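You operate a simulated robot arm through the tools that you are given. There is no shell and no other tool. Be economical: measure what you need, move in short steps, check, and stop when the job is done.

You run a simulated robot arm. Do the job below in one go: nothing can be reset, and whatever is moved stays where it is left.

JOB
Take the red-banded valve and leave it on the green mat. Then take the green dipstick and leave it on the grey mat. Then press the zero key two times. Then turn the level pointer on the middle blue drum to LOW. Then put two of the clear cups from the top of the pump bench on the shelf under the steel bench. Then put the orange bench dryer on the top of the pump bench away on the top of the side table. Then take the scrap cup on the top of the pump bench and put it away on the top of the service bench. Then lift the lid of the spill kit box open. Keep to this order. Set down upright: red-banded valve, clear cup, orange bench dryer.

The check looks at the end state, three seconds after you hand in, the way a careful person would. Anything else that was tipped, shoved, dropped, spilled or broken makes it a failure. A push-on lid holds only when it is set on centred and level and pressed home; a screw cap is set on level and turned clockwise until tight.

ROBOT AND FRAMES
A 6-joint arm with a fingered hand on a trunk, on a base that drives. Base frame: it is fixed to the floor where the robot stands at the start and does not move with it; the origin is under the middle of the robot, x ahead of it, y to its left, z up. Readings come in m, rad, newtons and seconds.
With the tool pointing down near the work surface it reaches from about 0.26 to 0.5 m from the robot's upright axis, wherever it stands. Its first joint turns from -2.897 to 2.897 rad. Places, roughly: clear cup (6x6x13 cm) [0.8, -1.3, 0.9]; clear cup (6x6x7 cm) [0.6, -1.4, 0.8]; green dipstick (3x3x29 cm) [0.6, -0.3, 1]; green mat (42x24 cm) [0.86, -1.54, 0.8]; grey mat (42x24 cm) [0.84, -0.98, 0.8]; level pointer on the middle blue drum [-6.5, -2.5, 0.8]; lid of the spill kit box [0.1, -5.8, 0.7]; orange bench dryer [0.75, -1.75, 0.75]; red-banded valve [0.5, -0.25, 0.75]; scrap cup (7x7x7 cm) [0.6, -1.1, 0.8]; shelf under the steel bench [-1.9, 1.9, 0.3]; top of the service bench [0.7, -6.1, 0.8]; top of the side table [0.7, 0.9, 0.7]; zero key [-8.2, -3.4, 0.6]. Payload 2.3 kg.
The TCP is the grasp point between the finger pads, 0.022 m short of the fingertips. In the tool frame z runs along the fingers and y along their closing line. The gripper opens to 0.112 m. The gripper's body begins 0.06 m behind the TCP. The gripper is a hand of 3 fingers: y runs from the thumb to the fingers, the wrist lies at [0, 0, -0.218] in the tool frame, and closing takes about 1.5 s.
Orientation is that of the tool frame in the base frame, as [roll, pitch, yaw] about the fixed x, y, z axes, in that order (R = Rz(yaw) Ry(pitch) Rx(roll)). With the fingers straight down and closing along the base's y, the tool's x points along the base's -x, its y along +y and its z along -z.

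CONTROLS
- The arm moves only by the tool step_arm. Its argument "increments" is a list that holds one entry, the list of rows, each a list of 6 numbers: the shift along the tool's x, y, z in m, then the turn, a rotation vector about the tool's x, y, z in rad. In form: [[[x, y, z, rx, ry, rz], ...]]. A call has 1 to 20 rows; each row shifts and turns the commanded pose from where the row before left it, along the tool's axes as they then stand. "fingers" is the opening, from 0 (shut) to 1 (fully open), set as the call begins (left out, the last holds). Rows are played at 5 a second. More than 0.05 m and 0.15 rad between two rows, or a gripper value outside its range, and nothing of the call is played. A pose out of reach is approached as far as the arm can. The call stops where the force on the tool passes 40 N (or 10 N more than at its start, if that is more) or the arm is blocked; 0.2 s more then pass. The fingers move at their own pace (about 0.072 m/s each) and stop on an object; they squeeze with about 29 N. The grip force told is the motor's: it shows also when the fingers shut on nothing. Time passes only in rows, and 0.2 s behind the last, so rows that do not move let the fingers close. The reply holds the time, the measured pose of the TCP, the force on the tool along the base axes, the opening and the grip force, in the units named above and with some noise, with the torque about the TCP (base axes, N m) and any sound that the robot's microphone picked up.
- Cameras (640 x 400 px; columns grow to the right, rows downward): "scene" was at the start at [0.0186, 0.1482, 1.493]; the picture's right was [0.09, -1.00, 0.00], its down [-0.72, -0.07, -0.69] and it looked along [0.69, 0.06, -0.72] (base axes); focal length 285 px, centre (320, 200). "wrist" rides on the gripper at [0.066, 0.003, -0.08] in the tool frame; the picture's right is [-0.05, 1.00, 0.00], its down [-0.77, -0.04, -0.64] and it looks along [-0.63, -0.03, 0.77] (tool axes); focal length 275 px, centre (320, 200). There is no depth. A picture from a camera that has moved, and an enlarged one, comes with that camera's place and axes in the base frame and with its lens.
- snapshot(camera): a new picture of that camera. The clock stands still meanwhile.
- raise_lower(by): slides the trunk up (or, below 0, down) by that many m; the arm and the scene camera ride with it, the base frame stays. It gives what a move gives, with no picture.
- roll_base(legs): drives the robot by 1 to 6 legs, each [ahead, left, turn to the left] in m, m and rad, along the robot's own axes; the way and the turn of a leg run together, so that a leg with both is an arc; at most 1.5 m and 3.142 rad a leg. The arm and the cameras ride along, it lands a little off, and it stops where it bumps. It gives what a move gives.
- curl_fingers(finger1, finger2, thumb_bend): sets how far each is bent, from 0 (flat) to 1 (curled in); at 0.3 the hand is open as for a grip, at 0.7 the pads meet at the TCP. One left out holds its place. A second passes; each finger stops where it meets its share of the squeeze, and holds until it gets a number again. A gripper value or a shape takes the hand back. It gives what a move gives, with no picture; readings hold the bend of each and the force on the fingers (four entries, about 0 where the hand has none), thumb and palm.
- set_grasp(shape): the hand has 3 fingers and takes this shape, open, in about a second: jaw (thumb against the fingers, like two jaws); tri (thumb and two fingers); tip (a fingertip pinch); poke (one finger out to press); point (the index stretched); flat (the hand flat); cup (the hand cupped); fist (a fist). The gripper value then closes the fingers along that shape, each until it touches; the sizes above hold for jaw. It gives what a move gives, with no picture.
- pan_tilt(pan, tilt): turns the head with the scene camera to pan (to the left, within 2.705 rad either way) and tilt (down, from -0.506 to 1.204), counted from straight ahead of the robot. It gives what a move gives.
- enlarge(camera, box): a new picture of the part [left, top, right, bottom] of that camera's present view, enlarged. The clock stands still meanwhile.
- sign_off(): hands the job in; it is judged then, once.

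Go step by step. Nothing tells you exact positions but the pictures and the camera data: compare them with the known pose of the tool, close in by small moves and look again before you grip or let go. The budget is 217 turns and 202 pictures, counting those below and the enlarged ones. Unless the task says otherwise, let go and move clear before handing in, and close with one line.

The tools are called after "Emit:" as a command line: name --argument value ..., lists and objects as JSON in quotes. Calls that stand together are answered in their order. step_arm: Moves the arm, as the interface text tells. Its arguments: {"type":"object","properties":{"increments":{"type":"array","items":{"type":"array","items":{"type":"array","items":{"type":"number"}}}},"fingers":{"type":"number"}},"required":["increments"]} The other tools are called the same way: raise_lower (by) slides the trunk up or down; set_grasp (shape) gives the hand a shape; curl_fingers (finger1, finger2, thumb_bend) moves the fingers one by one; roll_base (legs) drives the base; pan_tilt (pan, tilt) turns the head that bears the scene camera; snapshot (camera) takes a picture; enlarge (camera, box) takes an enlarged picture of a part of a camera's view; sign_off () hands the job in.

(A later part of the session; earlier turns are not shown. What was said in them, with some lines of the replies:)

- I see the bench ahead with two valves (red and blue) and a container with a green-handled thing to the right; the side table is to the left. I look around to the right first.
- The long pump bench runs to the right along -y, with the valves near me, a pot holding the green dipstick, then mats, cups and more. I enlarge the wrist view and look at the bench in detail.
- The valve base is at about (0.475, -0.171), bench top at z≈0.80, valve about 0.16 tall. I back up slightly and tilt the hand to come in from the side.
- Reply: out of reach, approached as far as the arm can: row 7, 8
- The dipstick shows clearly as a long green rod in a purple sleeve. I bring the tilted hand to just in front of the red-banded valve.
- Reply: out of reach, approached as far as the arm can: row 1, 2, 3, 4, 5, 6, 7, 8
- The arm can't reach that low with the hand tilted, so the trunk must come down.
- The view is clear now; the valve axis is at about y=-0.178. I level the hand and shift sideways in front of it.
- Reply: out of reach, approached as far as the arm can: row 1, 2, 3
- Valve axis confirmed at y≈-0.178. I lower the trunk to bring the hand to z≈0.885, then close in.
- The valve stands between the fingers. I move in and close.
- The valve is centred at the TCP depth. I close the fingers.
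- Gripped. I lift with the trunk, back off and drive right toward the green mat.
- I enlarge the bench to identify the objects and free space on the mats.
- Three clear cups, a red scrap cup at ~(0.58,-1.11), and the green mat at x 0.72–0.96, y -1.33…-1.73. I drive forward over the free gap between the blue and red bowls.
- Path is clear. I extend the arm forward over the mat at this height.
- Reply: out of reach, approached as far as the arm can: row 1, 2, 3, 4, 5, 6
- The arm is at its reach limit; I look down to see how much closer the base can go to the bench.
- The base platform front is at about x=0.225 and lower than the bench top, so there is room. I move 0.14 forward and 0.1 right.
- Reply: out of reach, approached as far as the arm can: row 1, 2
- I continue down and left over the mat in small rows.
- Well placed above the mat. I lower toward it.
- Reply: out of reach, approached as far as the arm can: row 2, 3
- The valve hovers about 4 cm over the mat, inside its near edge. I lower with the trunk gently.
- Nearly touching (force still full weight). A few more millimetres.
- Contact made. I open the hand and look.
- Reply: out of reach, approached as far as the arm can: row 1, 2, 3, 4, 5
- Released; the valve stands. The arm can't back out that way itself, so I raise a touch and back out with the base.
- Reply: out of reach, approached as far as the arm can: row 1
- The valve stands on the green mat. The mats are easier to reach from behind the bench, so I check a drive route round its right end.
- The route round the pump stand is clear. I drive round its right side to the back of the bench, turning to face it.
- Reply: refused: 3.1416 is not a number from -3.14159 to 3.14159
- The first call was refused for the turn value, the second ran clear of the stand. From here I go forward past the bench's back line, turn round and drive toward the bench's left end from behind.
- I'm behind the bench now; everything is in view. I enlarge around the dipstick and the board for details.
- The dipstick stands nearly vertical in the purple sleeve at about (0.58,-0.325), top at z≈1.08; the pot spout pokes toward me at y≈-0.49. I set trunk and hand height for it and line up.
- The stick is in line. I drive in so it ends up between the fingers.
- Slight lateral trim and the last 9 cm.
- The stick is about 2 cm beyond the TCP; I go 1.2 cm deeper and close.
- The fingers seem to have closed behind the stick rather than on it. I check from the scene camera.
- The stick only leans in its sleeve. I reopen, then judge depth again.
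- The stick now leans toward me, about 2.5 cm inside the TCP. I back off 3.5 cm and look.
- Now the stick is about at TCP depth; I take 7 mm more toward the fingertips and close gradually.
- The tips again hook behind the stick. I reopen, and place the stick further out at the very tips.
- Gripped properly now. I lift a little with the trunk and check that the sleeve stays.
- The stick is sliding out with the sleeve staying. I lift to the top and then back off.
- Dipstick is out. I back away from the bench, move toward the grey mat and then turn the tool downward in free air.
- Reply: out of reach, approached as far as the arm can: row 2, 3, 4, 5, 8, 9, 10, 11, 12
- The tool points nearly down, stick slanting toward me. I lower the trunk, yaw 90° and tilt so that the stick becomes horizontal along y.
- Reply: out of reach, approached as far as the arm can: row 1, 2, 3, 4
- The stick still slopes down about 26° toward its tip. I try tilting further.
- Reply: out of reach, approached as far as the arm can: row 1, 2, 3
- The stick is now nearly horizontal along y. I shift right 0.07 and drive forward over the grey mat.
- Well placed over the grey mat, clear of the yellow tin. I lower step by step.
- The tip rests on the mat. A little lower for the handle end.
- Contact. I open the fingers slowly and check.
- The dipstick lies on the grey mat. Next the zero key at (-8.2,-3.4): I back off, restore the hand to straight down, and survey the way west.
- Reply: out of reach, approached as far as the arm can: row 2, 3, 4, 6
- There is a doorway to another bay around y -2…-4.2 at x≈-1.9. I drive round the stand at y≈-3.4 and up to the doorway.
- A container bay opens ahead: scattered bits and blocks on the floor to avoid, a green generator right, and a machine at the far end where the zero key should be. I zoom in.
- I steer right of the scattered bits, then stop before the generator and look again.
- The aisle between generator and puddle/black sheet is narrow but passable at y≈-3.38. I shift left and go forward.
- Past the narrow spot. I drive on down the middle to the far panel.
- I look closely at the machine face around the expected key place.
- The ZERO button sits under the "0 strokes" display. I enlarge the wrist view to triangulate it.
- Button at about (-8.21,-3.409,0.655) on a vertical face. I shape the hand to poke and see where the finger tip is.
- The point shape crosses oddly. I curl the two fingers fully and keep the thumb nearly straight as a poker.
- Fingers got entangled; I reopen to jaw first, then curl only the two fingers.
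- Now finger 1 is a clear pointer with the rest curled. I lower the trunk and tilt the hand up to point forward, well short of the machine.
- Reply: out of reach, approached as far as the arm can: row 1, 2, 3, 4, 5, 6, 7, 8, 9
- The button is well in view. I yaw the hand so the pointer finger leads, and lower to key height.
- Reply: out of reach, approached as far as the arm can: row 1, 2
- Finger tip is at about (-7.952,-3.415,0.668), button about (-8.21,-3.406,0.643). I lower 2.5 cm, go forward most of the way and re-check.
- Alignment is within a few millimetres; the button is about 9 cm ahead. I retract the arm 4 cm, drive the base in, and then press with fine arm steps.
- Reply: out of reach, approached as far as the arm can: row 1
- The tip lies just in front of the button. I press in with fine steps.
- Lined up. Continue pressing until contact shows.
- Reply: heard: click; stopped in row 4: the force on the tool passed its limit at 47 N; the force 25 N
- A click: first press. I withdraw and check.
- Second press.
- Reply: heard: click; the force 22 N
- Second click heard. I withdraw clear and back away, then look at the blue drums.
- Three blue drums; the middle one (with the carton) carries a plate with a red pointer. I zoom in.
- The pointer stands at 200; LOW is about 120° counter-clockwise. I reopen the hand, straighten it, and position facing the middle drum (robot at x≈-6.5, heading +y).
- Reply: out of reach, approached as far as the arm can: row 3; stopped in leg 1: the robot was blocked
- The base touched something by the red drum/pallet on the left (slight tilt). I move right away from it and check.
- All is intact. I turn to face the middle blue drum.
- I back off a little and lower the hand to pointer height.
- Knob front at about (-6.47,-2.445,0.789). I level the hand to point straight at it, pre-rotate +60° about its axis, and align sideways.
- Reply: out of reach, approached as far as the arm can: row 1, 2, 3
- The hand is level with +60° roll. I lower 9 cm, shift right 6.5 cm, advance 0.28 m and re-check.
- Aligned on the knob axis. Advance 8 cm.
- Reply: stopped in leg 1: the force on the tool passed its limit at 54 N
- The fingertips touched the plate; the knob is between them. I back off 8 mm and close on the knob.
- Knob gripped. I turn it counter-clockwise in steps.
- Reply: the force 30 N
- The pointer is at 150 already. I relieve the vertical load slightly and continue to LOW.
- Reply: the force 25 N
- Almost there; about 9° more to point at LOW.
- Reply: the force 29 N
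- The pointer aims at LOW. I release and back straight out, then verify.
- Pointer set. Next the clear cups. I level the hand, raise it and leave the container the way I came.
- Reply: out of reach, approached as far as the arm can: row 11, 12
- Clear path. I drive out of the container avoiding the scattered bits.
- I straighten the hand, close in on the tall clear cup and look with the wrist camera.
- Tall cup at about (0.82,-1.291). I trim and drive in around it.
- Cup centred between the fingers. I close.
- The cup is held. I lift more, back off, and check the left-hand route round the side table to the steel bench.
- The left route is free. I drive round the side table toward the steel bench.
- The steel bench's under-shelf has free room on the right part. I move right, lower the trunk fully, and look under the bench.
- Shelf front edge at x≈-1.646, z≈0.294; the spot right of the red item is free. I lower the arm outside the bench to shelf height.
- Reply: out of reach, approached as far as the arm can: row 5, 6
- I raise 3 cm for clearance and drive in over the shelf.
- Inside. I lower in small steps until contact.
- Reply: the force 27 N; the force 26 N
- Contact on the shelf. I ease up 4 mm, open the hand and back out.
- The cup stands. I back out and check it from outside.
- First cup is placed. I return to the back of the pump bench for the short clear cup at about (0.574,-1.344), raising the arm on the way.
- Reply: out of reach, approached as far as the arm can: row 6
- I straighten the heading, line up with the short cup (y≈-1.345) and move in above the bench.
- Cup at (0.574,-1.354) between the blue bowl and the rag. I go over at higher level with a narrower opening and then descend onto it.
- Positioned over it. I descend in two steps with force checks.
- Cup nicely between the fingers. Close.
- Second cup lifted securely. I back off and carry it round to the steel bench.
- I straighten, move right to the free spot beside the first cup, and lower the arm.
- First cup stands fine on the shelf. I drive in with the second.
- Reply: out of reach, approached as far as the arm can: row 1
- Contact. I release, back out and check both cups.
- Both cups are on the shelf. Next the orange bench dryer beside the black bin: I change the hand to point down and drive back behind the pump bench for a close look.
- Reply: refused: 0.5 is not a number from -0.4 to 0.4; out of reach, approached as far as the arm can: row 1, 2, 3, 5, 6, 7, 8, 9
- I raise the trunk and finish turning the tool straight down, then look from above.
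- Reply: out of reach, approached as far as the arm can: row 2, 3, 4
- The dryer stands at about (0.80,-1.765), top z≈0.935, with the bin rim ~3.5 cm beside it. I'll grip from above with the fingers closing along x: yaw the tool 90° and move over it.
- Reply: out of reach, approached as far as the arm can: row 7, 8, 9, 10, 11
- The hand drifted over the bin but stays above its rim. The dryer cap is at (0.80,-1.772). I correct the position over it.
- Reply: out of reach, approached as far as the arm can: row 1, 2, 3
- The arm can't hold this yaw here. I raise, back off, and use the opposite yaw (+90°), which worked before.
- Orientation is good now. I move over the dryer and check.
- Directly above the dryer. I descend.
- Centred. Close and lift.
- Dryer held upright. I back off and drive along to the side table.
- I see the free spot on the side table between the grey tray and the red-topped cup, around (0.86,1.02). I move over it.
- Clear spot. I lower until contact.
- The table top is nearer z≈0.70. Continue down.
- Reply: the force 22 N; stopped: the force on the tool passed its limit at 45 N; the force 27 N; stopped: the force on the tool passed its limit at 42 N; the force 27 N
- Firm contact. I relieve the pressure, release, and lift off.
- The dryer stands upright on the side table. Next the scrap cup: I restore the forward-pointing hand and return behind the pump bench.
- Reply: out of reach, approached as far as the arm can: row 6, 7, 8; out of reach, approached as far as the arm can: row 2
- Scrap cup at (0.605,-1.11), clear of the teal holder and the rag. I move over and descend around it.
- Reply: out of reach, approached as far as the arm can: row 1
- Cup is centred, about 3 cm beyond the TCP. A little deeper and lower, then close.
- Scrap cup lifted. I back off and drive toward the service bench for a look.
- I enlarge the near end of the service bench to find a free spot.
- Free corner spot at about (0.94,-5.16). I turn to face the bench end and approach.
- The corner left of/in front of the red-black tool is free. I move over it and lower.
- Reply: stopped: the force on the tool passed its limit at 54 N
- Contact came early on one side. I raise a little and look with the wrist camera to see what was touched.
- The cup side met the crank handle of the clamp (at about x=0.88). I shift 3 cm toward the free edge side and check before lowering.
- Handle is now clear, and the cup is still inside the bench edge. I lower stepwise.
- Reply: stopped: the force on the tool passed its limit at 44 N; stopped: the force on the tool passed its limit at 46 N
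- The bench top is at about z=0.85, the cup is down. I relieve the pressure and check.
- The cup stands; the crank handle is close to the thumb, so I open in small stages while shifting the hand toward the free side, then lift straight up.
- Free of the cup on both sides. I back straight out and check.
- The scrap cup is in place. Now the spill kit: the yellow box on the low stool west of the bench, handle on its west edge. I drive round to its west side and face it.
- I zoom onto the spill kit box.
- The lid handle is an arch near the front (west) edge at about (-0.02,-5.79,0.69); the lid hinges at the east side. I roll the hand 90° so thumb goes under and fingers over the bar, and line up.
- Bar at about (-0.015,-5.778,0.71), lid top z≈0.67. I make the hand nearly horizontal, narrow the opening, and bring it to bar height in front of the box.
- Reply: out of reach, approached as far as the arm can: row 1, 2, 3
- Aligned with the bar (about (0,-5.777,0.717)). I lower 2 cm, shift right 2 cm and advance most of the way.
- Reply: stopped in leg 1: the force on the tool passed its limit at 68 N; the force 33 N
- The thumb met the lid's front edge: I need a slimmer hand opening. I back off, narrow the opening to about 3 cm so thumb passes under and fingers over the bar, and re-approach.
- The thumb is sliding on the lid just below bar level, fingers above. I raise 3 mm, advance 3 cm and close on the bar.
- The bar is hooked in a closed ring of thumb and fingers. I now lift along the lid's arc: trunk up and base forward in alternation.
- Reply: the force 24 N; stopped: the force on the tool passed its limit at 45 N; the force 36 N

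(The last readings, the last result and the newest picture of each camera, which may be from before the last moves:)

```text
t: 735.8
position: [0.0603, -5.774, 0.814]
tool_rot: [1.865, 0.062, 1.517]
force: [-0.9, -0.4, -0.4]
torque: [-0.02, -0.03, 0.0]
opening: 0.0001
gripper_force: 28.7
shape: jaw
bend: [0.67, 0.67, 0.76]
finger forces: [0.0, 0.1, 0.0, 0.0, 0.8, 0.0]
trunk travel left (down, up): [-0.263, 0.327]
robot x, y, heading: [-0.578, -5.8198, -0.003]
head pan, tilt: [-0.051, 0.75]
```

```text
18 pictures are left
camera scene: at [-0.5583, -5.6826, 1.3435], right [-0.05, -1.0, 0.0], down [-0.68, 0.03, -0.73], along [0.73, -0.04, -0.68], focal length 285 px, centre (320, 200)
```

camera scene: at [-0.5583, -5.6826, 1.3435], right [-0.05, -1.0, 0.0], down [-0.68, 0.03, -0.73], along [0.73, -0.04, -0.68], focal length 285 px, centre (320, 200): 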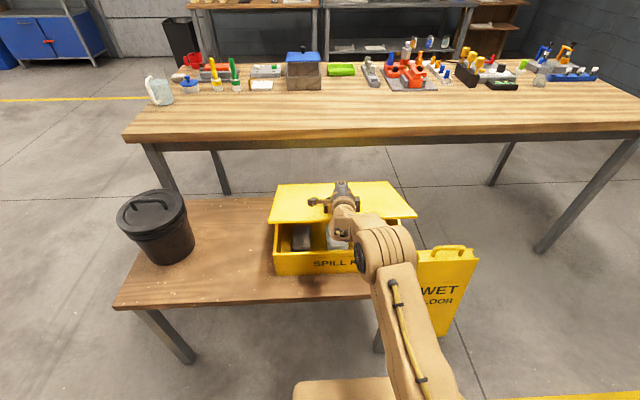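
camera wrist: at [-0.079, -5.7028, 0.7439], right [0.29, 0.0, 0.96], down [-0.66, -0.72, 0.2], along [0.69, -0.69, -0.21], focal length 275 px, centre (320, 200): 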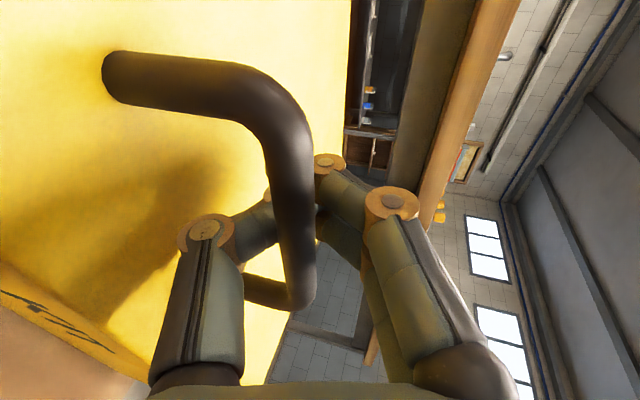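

The lid is opening. I continue along the arc.

Emit:
raise_lower --by 0.03

Emit:
roll_base --legs '[[0.04, 0, 0]]'

Emit:
raise_lower --by 0.03

Emit:
roll_base --legs '[[0.045, 0, 0]]'

Emit:
raise_lower --by 0.025

Emit:
roll_base --legs '[[0.045, 0, 0]]'

Emit:
snapshot --camera "scene"

```text
t: 736.5
position: [0.0592, -5.7731, 0.8442]
tool_rot: [1.862, 0.063, 1.516]
force: [0.0, 0.5, -0.8]
torque: [-0.02, -0.04, -0.05]
opening: 0.0
gripper_force: 29.3
shape: jaw
bend: [0.67, 0.67, 0.76]
finger forces: [0.0, 0.0, 0.0, 0.0, 0.7, 0.1]
trunk travel left (down, up): [-0.293, 0.297]
robot x, y, heading: [-0.5828, -5.8188, -0.0]
head pan, tilt: [-0.051, 0.75]
```

```text
t: 737.4
position: [0.1001, -5.7735, 0.8446]
tool_rot: [1.864, 0.062, 1.517]
force: [-0.4, 0.7, -0.4]
torque: [0.0, 0.01, -0.01]
opening: 0.0001
gripper_force: 29.2
shape: jaw
bend: [0.67, 0.67, 0.76]
finger forces: [0.0, 0.1, 0.0, 0.0, 0.2, 0.2]
trunk travel left (down, up): [-0.293, 0.297]
robot x, y, heading: [-0.5399, -5.8214, 0.002]
head pan, tilt: [-0.051, 0.75]
```

```text
t: 738.1
position: [0.1005, -5.7749, 0.8753]
tool_rot: [1.864, 0.065, 1.516]
force: [1.5, 0.2, -1.3]
torque: [0.0, -0.03, 0.01]
opening: 0.0002
gripper_force: 29.3
shape: jaw
bend: [0.67, 0.67, 0.76]
finger forces: [0.0, 0.0, 0.1, 0.1, 1.2, 0.8]
trunk travel left (down, up): [-0.323, 0.267]
robot x, y, heading: [-0.5358, -5.8212, 0.005]
head pan, tilt: [-0.051, 0.75]
```

```text
t: 739.0
position: [0.1412, -5.7734, 0.8784]
tool_rot: [1.857, 0.064, 1.515]
force: [-12.7, 0.9, 16.9]
torque: [0.23, 1.15, 0.08]
opening: 0.0002
gripper_force: 28.8
shape: jaw
bend: [0.67, 0.67, 0.76]
finger forces: [0.0, 0.0, 0.0, 0.0, 0.1, 25.2]
trunk travel left (down, up): [-0.323, 0.267]
robot x, y, heading: [-0.4946, -5.8185, -0.004]
head pan, tilt: [-0.051, 0.75]
```

```text
t: 739.8
position: [0.1486, -5.7743, 0.8965]
tool_rot: [1.869, 0.063, 1.517]
force: [9.0, -1.1, -19.3]
torque: [0.0, -0.72, 0.0]
opening: 0.0003
gripper_force: 28.9
shape: jaw
bend: [0.67, 0.67, 0.76]
finger forces: [0.0, 0.0, 0.0, 0.0, 24.0, 12.7]
trunk travel left (down, up): [-0.348, 0.242]
robot x, y, heading: [-0.4987, -5.8192, 0.001]
head pan, tilt: [-0.051, 0.75]
```

```text
t: 740.6
position: [0.1649, -5.7743, 0.9041]
tool_rot: [1.862, 0.065, 1.521]
force: [-28.8, -1.3, 16.9]
torque: [0.38, 5.29, 0.13]
opening: 0.0
gripper_force: 29.6
shape: jaw
bend: [0.68, 0.68, 0.76]
finger forces: [0.0, 0.0, 0.1, 0.0, 63.7, 0.4]
trunk travel left (down, up): [-0.348, 0.242]
robot x, y, heading: [-0.4716, -5.8203, 0.001]
head pan, tilt: [-0.051, 0.75]
stopped in leg 1: the force on the tool passed its limit at 60 N (the readings are from after the stop); the commanded pose is now the measured one
```

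```text
17 pictures are left
camera scene: at [-0.4564, -5.6836, 1.4288], right [-0.05, -1.0, 0.0], down [-0.68, 0.03, -0.74], along [0.74, -0.04, -0.68], focal length 285 px, centre (320, 200)
```

scene: 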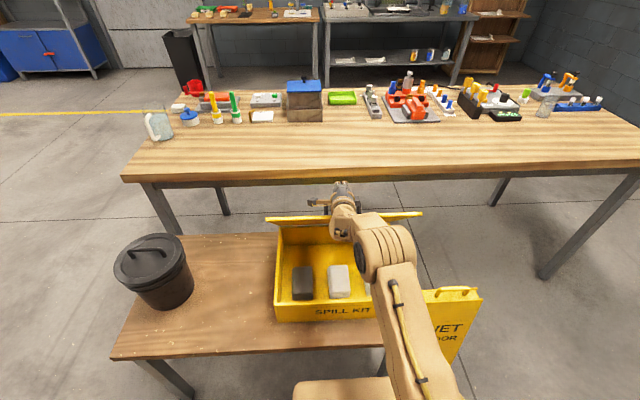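

The lid is at about 55–60°. The hand now needs to tip down with the lid; I relieve and rotate the hand downward in steps.

Emit:
roll_base --legs '[[-0.012, 0, 0]]'

Emit:
step_arm --increments '[[[0, 0, 0, 0.1, 0, 0], [0, 0, 0, 0.1, 0, 0], [0, 0, 0, 0.1, 0, 0]]]'

Emit:
step_arm --increments '[[[0, 0, 0, 0.1, 0, 0], [0, 0, 0, 0.1, 0, 0]]]'

Emit:
snapshot --camera "wrist"

```text
t: 741.4
position: [0.1588, -5.7743, 0.8998]
tool_rot: [1.867, 0.064, 1.518]
force: [-0.5, -2.4, -3.0]
torque: [-0.01, 0.08, 0.19]
opening: 0.0
gripper_force: 28.9
shape: jaw
bend: [0.68, 0.68, 0.76]
finger forces: [0.0, 0.1, 0.0, 0.1, 13.6, 11.0]
trunk travel left (down, up): [-0.348, 0.242]
robot x, y, heading: [-0.4829, -5.8184, 0.001]
head pan, tilt: [-0.051, 0.75]
```

```text
t: 742.2
position: [0.1585, -5.7766, 0.9]
tool_rot: [2.121, 0.072, 1.505]
force: [-0.8, -0.1, -1.1]
torque: [0.0, -0.07, -0.04]
opening: 0.0001
gripper_force: 29.2
shape: jaw
bend: [0.68, 0.68, 0.76]
finger forces: [0.0, 0.1, 0.0, 0.0, 1.5, 0.1]
out of reach, approached as far as the arm can: row 3
trunk travel left (down, up): [-0.348, 0.242]
robot x, y, heading: [-0.4816, -5.8192, 0.002]
head pan, tilt: [-0.051, 0.75]
```

```text
t: 742.8
position: [0.1604, -5.785, 0.9013]
tool_rot: [2.272, 0.085, 1.475]
force: [-0.8, -1.0, -0.3]
torque: [0.0, -0.04, 0.02]
opening: 0.0001
gripper_force: 29.4
shape: jaw
bend: [0.68, 0.68, 0.76]
finger forces: [0.1, 0.0, 0.0, 0.1, 0.9, 0.0]
out of reach, approached as far as the arm can: row 1
trunk travel left (down, up): [-0.348, 0.242]
robot x, y, heading: [-0.4821, -5.8181, -0.001]
head pan, tilt: [-0.051, 0.75]
```

```text
16 pictures are left
camera wrist: at [0.1075, -5.7101, 0.9494], right [0.64, -0.04, 0.76], down [-0.58, -0.68, 0.45], along [0.5, -0.73, -0.46], focal length 275 px, centre (320, 200)
```

wrist: 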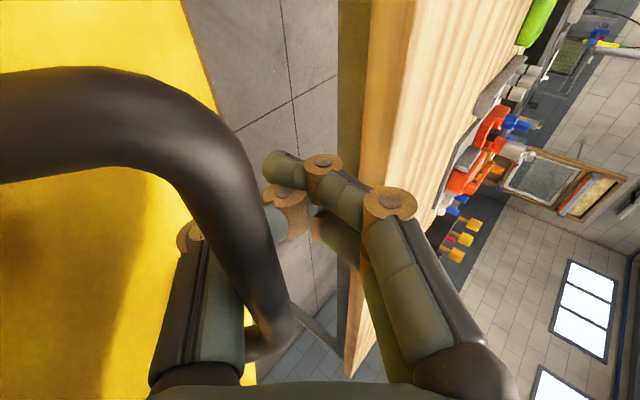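

Freed up. I continue forward and up a little, still rotating.

Emit:
roll_base --legs '[[0.035, 0, 0]]'

Emit:
step_arm --increments '[[[0, 0.01, 0.015, 0.1, 0, 0], [0, 0.01, 0.015, 0.1, 0, 0]]]'

Emit:
roll_base --legs '[[0.025, 0, 0]]'

Emit:
snapshot --camera "scene"

```text
t: 743.6
position: [0.1965, -5.7848, 0.9015]
tool_rot: [2.275, 0.086, 1.478]
force: [-1.0, 0.1, 0.2]
torque: [-0.03, 0.0, 0.02]
opening: 0.0002
gripper_force: 29.4
shape: jaw
bend: [0.68, 0.68, 0.76]
finger forces: [0.1, 0.1, 0.1, 0.0, 0.1, 0.1]
trunk travel left (down, up): [-0.348, 0.242]
robot x, y, heading: [-0.444, -5.8215, 0.0]
head pan, tilt: [-0.051, 0.75]
```

```text
t: 744.2
position: [0.1839, -5.7882, 0.8872]
tool_rot: [2.471, 0.085, 1.479]
force: [-1.0, -0.2, 0.2]
torque: [-0.01, 0.06, -0.06]
opening: 0.0
gripper_force: 28.7
shape: jaw
bend: [0.68, 0.68, 0.76]
finger forces: [0.0, 0.1, 0.0, 0.1, 0.0, 0.6]
out of reach, approached as far as the arm can: row 1, 2
trunk travel left (down, up): [-0.348, 0.242]
robot x, y, heading: [-0.4436, -5.8176, 0.002]
head pan, tilt: [-0.051, 0.75]
```

```text
t: 745.1
position: [0.209, -5.7885, 0.89]
tool_rot: [2.473, 0.087, 1.477]
force: [-0.1, 0.6, 1.3]
torque: [-0.01, 0.02, 0.04]
opening: 0.0
gripper_force: 28.9
shape: jaw
bend: [0.68, 0.68, 0.76]
finger forces: [0.0, 0.1, 0.0, 0.1, 0.0, 1.2]
trunk travel left (down, up): [-0.348, 0.242]
robot x, y, heading: [-0.4159, -5.8191, -0.0]
head pan, tilt: [-0.051, 0.75]
```

```text
15 pictures are left
camera scene: at [-0.3978, -5.6826, 1.4285], right [-0.05, -1.0, 0.0], down [-0.68, 0.03, -0.73], along [0.73, -0.04, -0.68], focal length 285 px, centre (320, 200)
```

scene: 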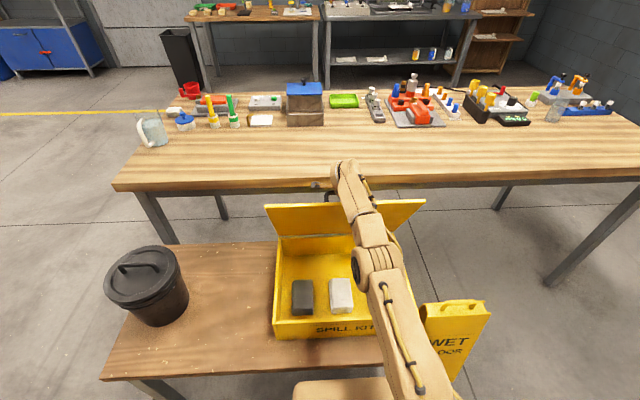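

The lid is at ~66° and seems to hold by itself (no load on the fingers). I open the hand, slip the thumb out of the arch upward, and check that the lid stays.

Emit:
step_arm --increments '[[[0, 0, 0, 0, 0, 0], [0, 0, 0, 0, 0, 0], [0, 0, 0, 0, 0, 0], [0, 0, 0, 0, 0, 0]]]' --fingers 0.5

Emit:
snapshot --camera "wrist"

```text
t: 746.1
position: [0.2082, -5.7886, 0.8885]
tool_rot: [2.472, 0.088, 1.478]
force: [-1.4, -0.5, 0.5]
torque: [0.01, -0.04, 0.02]
opening: 0.0553
gripper_force: 0.1
shape: jaw
bend: [0.72, 0.72, 0.7]
finger forces: [0.0, 0.0, 0.0, 0.0, 0.4, 0.6]
trunk travel left (down, up): [-0.348, 0.242]
robot x, y, heading: [-0.4221, -5.822, 0.004]
head pan, tilt: [-0.051, 0.75]
```

```text
14 pictures are left
camera wrist: at [0.1675, -5.7129, 0.9465], right [0.78, -0.07, 0.62], down [-0.49, -0.68, 0.54], along [0.39, -0.73, -0.57], focal length 275 px, centre (320, 200)
```

wrist: 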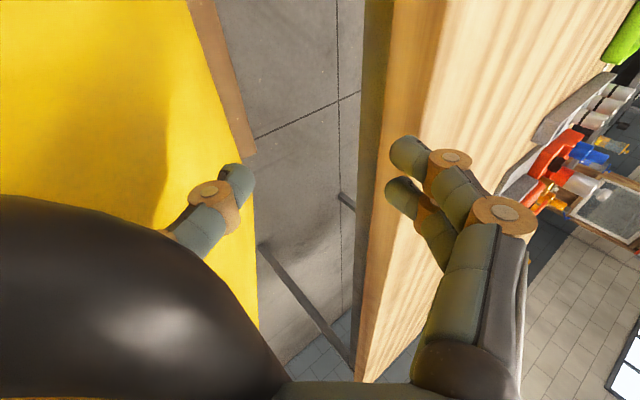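

I withdraw the thumb along the lid plane (up and slightly back).

Emit:
raise_lower --by 0.04

Emit:
roll_base --legs '[[-0.018, 0, 0]]'

Emit:
raise_lower --by 0.045

Emit:
roll_base --legs '[[-0.02, 0, 0]]'

Emit:
raise_lower --by 0.06

Emit:
snapshot --camera "scene"

```text
t: 746.9
position: [0.2091, -5.788, 0.9301]
tool_rot: [2.47, 0.088, 1.478]
force: [-0.8, -0.7, -0.1]
torque: [0.03, 0.02, 0.02]
opening: 0.0559
gripper_force: 0.1
shape: jaw
bend: [0.72, 0.72, 0.7]
finger forces: [0.1, 0.0, 0.1, 0.0, 0.9, 0.1]
trunk travel left (down, up): [-0.388, 0.202]
robot x, y, heading: [-0.4219, -5.8195, -0.006]
head pan, tilt: [-0.051, 0.75]
```

```text
t: 747.7
position: [0.1902, -5.7886, 0.9291]
tool_rot: [2.471, 0.089, 1.479]
force: [-0.4, 0.6, -0.8]
torque: [-0.01, -0.04, -0.01]
opening: 0.0556
gripper_force: 0.0
shape: jaw
bend: [0.72, 0.72, 0.7]
finger forces: [0.0, 0.1, 0.0, 0.0, 0.0, 0.0]
trunk travel left (down, up): [-0.388, 0.202]
robot x, y, heading: [-0.4359, -5.8193, 0.003]
head pan, tilt: [-0.051, 0.75]
```

```text
t: 748.5
position: [0.1908, -5.7885, 0.9747]
tool_rot: [2.472, 0.087, 1.478]
force: [-1.4, -0.8, 1.1]
torque: [-0.05, 0.1, -0.02]
opening: 0.0563
gripper_force: 0.1
shape: jaw
bend: [0.72, 0.72, 0.7]
finger forces: [0.0, 0.0, 0.0, 0.0, 1.9, 0.0]
trunk travel left (down, up): [-0.433, 0.157]
robot x, y, heading: [-0.4358, -5.8182, 0.004]
head pan, tilt: [-0.051, 0.75]
```

```text
t: 749.3
position: [0.1697, -5.7885, 0.9743]
tool_rot: [2.473, 0.088, 1.477]
force: [-0.8, -1.2, 0.3]
torque: [0.01, -0.06, 0.0]
opening: 0.0555
gripper_force: 0.0
shape: jaw
bend: [0.72, 0.72, 0.7]
finger forces: [0.0, 0.1, 0.0, 0.0, 0.0, 0.0]
trunk travel left (down, up): [-0.433, 0.157]
robot x, y, heading: [-0.459, -5.8204, 0.005]
head pan, tilt: [-0.051, 0.75]
```

```text
t: 750.3
position: [0.1718, -5.788, 1.0339]
tool_rot: [2.475, 0.087, 1.478]
force: [0.4, -0.5, 0.0]
torque: [0.01, 0.0, 0.0]
opening: 0.0553
gripper_force: 0.0
shape: jaw
bend: [0.72, 0.72, 0.7]
finger forces: [0.1, 0.0, 0.0, 0.0, 0.1, 0.0]
trunk travel left (down, up): [-0.493, 0.097]
robot x, y, heading: [-0.4594, -5.8175, 0.005]
head pan, tilt: [-0.051, 0.75]
```

```text
13 pictures are left
camera scene: at [-0.4364, -5.6824, 1.5735], right [-0.05, -1.0, 0.0], down [-0.68, 0.03, -0.73], along [0.73, -0.04, -0.68], focal length 285 px, centre (320, 200)
```

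scene: 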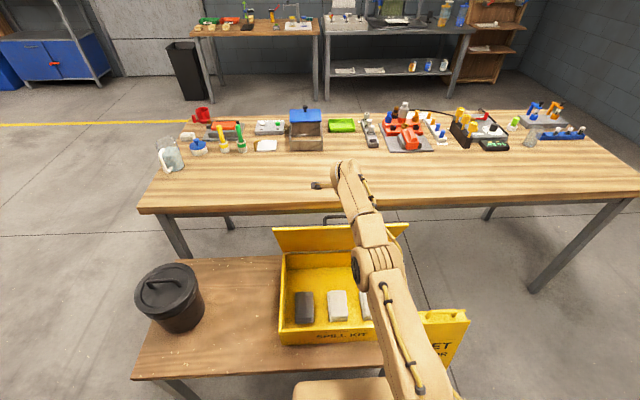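

The lid stays open by itself at about 66°. To be sure, I'll push it past vertical from its inner side: back off, level the closed hand, and come in above the box.

Emit:
roll_base --legs '[[-0.27, 0, 0]]'

Emit:
raise_lower --by -0.14

Emit:
step_arm --increments '[[[0, 0, 0.01, -0.13, 0, 0], [0, 0, 0.01, -0.13, 0, 0], [0, 0, 0.01, -0.13, 0, 0], [0, 0, 0.01, -0.13, 0, 0], [0, 0, 0.01, -0.13, 0, 0], [0, 0, 0.02, 0, 0, 0], [0, 0, 0.02, 0, 0, 0]]]' --fingers 0

Emit:
snapshot --camera "scene"

```text
t: 752.2
position: [-0.0992, -5.7889, 1.0348]
tool_rot: [2.47, 0.087, 1.474]
force: [1.2, -1.0, 0.3]
torque: [-0.03, 0.02, 0.01]
opening: 0.0552
gripper_force: 0.1
shape: jaw
bend: [0.72, 0.72, 0.7]
finger forces: [0.0, 0.1, 0.0, 0.0, 0.1, 0.0]
trunk travel left (down, up): [-0.493, 0.097]
robot x, y, heading: [-0.7265, -5.8198, -0.006]
head pan, tilt: [-0.051, 0.75]
```

```text
t: 753.9
position: [-0.099, -5.7898, 0.8943]
tool_rot: [2.474, 0.086, 1.473]
force: [-0.1, 0.8, 0.4]
torque: [0.0, -0.03, 0.02]
opening: 0.0554
gripper_force: 0.2
shape: jaw
bend: [0.72, 0.72, 0.7]
finger forces: [0.0, 0.1, 0.0, 0.0, 0.0, 0.1]
trunk travel left (down, up): [-0.353, 0.237]
robot x, y, heading: [-0.7271, -5.8174, 0.002]
head pan, tilt: [-0.051, 0.75]
```

```text
t: 755.5
position: [-0.0341, -5.8108, 0.8548]
tool_rot: [1.933, 0.113, 1.435]
force: [-0.4, -0.3, 0.1]
torque: [0.03, 0.0, 0.01]
opening: 0.0
gripper_force: 28.8
shape: jaw
bend: [0.67, 0.67, 0.75]
finger forces: [0.0, 0.0, 0.0, 0.0, 0.0, 0.0]
out of reach, approached as far as the arm can: row 3, 4, 7
trunk travel left (down, up): [-0.353, 0.237]
robot x, y, heading: [-0.7284, -5.8156, -0.001]
head pan, tilt: [-0.051, 0.75]
```

```text
12 pictures are left
camera scene: at [-0.7056, -5.6825, 1.4335], right [-0.05, -1.0, 0.0], down [-0.68, 0.04, -0.73], along [0.73, -0.04, -0.68], focal length 285 px, centre (320, 200)
```

scene: 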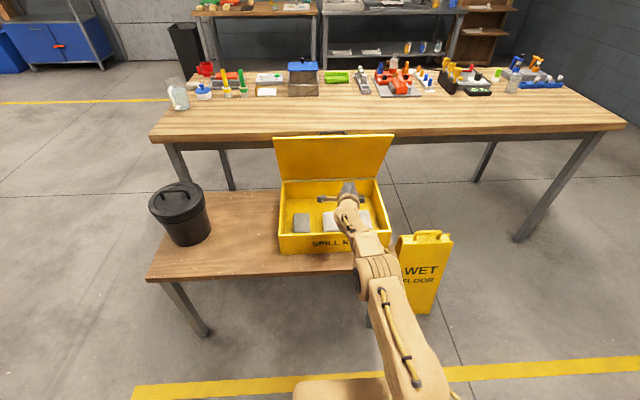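

The lid stands at ~67°. I advance to its inner face and push gently.

Emit:
roll_base --legs '[[0.17, 0, 0]]'

Emit:
roll_base --legs '[[0.05, 0, 0]]'

Emit:
roll_base --legs '[[0.04, 0, 0]]'

Emit:
snapshot --camera "scene"

```text
t: 757.0
position: [0.1341, -5.8104, 0.8531]
tool_rot: [1.932, 0.111, 1.436]
force: [0.6, -0.2, 0.6]
torque: [-0.01, -0.04, 0.01]
opening: 0.0
gripper_force: 29.3
shape: jaw
bend: [0.67, 0.67, 0.76]
finger forces: [0.0, 0.1, 0.0, 0.1, 0.2, 0.0]
trunk travel left (down, up): [-0.353, 0.237]
robot x, y, heading: [-0.559, -5.8181, -0.007]
head pan, tilt: [-0.051, 0.75]
```

```text
t: 757.9
position: [0.184, -5.81, 0.8539]
tool_rot: [1.934, 0.11, 1.436]
force: [0.9, 0.1, -0.5]
torque: [0.0, -0.01, -0.03]
opening: 0.0002
gripper_force: 29.2
shape: jaw
bend: [0.67, 0.67, 0.76]
finger forces: [0.1, 0.0, 0.1, 0.0, 0.0, 0.0]
trunk travel left (down, up): [-0.353, 0.237]
robot x, y, heading: [-0.51, -5.8206, -0.001]
head pan, tilt: [-0.051, 0.75]
```

```text
t: 758.8
position: [0.2232, -5.8106, 0.8544]
tool_rot: [1.931, 0.112, 1.434]
force: [0.7, -0.6, 0.5]
torque: [0.01, 0.01, 0.01]
opening: 0.0
gripper_force: 28.9
shape: jaw
bend: [0.68, 0.68, 0.76]
finger forces: [0.0, 0.0, 0.0, 0.1, 0.0, 0.0]
trunk travel left (down, up): [-0.353, 0.237]
robot x, y, heading: [-0.4678, -5.8194, -0.003]
head pan, tilt: [-0.051, 0.75]
```

```text
11 pictures are left
camera scene: at [-0.4467, -5.6829, 1.4335], right [-0.05, -1.0, 0.0], down [-0.68, 0.04, -0.73], along [0.73, -0.04, -0.68], focal length 285 px, centre (320, 200)
```

scene: 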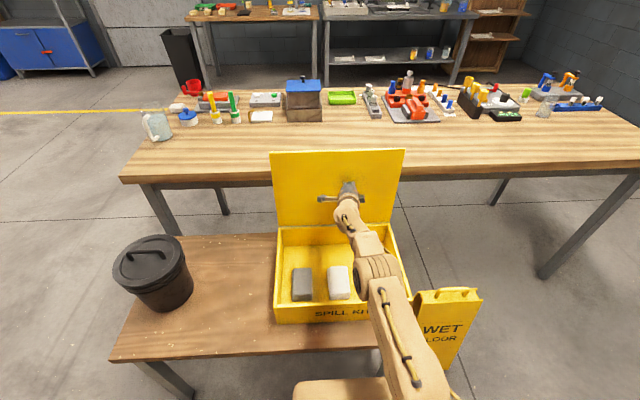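

The lid is now at or past vertical. One small extra push, then I back away and check.

Emit:
roll_base --legs '[[0.025, 0, 0]]'

Emit:
roll_base --legs '[[-0.5, 0, 0]]'

Emit:
snapshot --camera "scene"

```text
t: 759.6
position: [0.2274, -5.8112, 0.8499]
tool_rot: [1.944, 0.112, 1.434]
force: [-25.9, -2.1, -2.9]
torque: [-0.01, -0.25, 0.07]
opening: 0.0
gripper_force: 29.5
shape: jaw
bend: [0.69, 0.69, 0.8]
finger forces: [0.0, 0.1, 0.0, 0.0, 42.0, 0.1]
trunk travel left (down, up): [-0.353, 0.237]
robot x, y, heading: [-0.457, -5.8224, 0.003]
head pan, tilt: [-0.051, 0.75]
stopped in leg 1: the force on the tool passed its limit at 56 N (the readings are from after the stop); the commanded pose is now the measured one
```

```text
t: 762.5
position: [-0.2682, -5.8098, 0.8496]
tool_rot: [1.944, 0.112, 1.435]
force: [-0.2, -0.3, 0.1]
torque: [0.02, -0.01, 0.01]
opening: 0.0
gripper_force: 29.5
shape: jaw
bend: [0.68, 0.68, 0.77]
finger forces: [0.1, 0.0, 0.0, 0.0, 0.1, 0.0]
trunk travel left (down, up): [-0.353, 0.237]
robot x, y, heading: [-0.9617, -5.8194, 0.001]
head pan, tilt: [-0.051, 0.75]
```

```text
10 pictures are left
camera scene: at [-0.9381, -5.6824, 1.4335], right [-0.05, -1.0, 0.0], down [-0.68, 0.03, -0.73], along [0.73, -0.04, -0.68], focal length 285 px, centre (320, 200)
```

scene: 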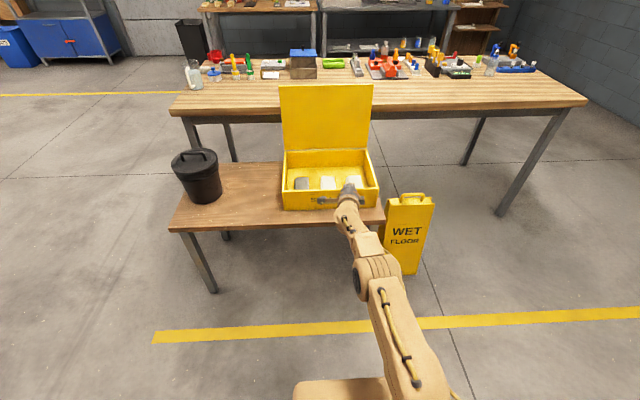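

The lid stands fully open. I make a last check of the scrap cup on the service bench.

Emit:
enlarge --camera "scene" --box '[170, 30, 400, 170]'

```text
2.78 times, centred on (285, 100) of scene
camera zoom: at [-0.9381, -5.6824, 1.4335], right [-0.05, -1.0, 0.0], down [-0.68, 0.03, -0.73], along [0.73, -0.04, -0.68], focal length 793 px, centre (417, 478)
```

zoom: 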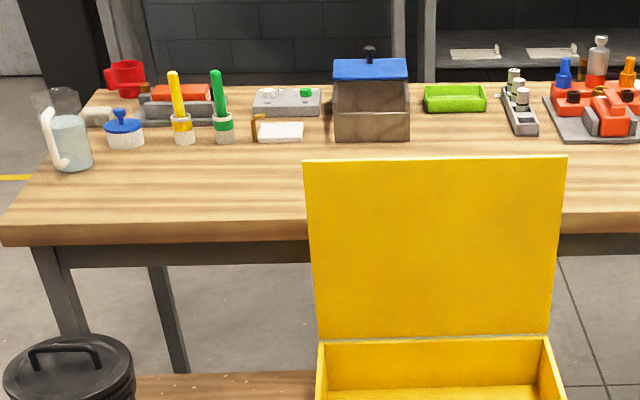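

The red scrap cup is upright on the service bench and the spill kit lid stays open. All eight steps are done and the hand is clear, so I hand the job in.

Emit:
sign_off

```text
The job is handed in.
```

All eight tasks are done in the order given, and the job is handed in. In driving and handling I lightly bumped three things: the pallet or drum next to the red drums, a crank handle on the service bench, and the front edge of the spill kit lid. Nothing looked moved or tipped afterwards.
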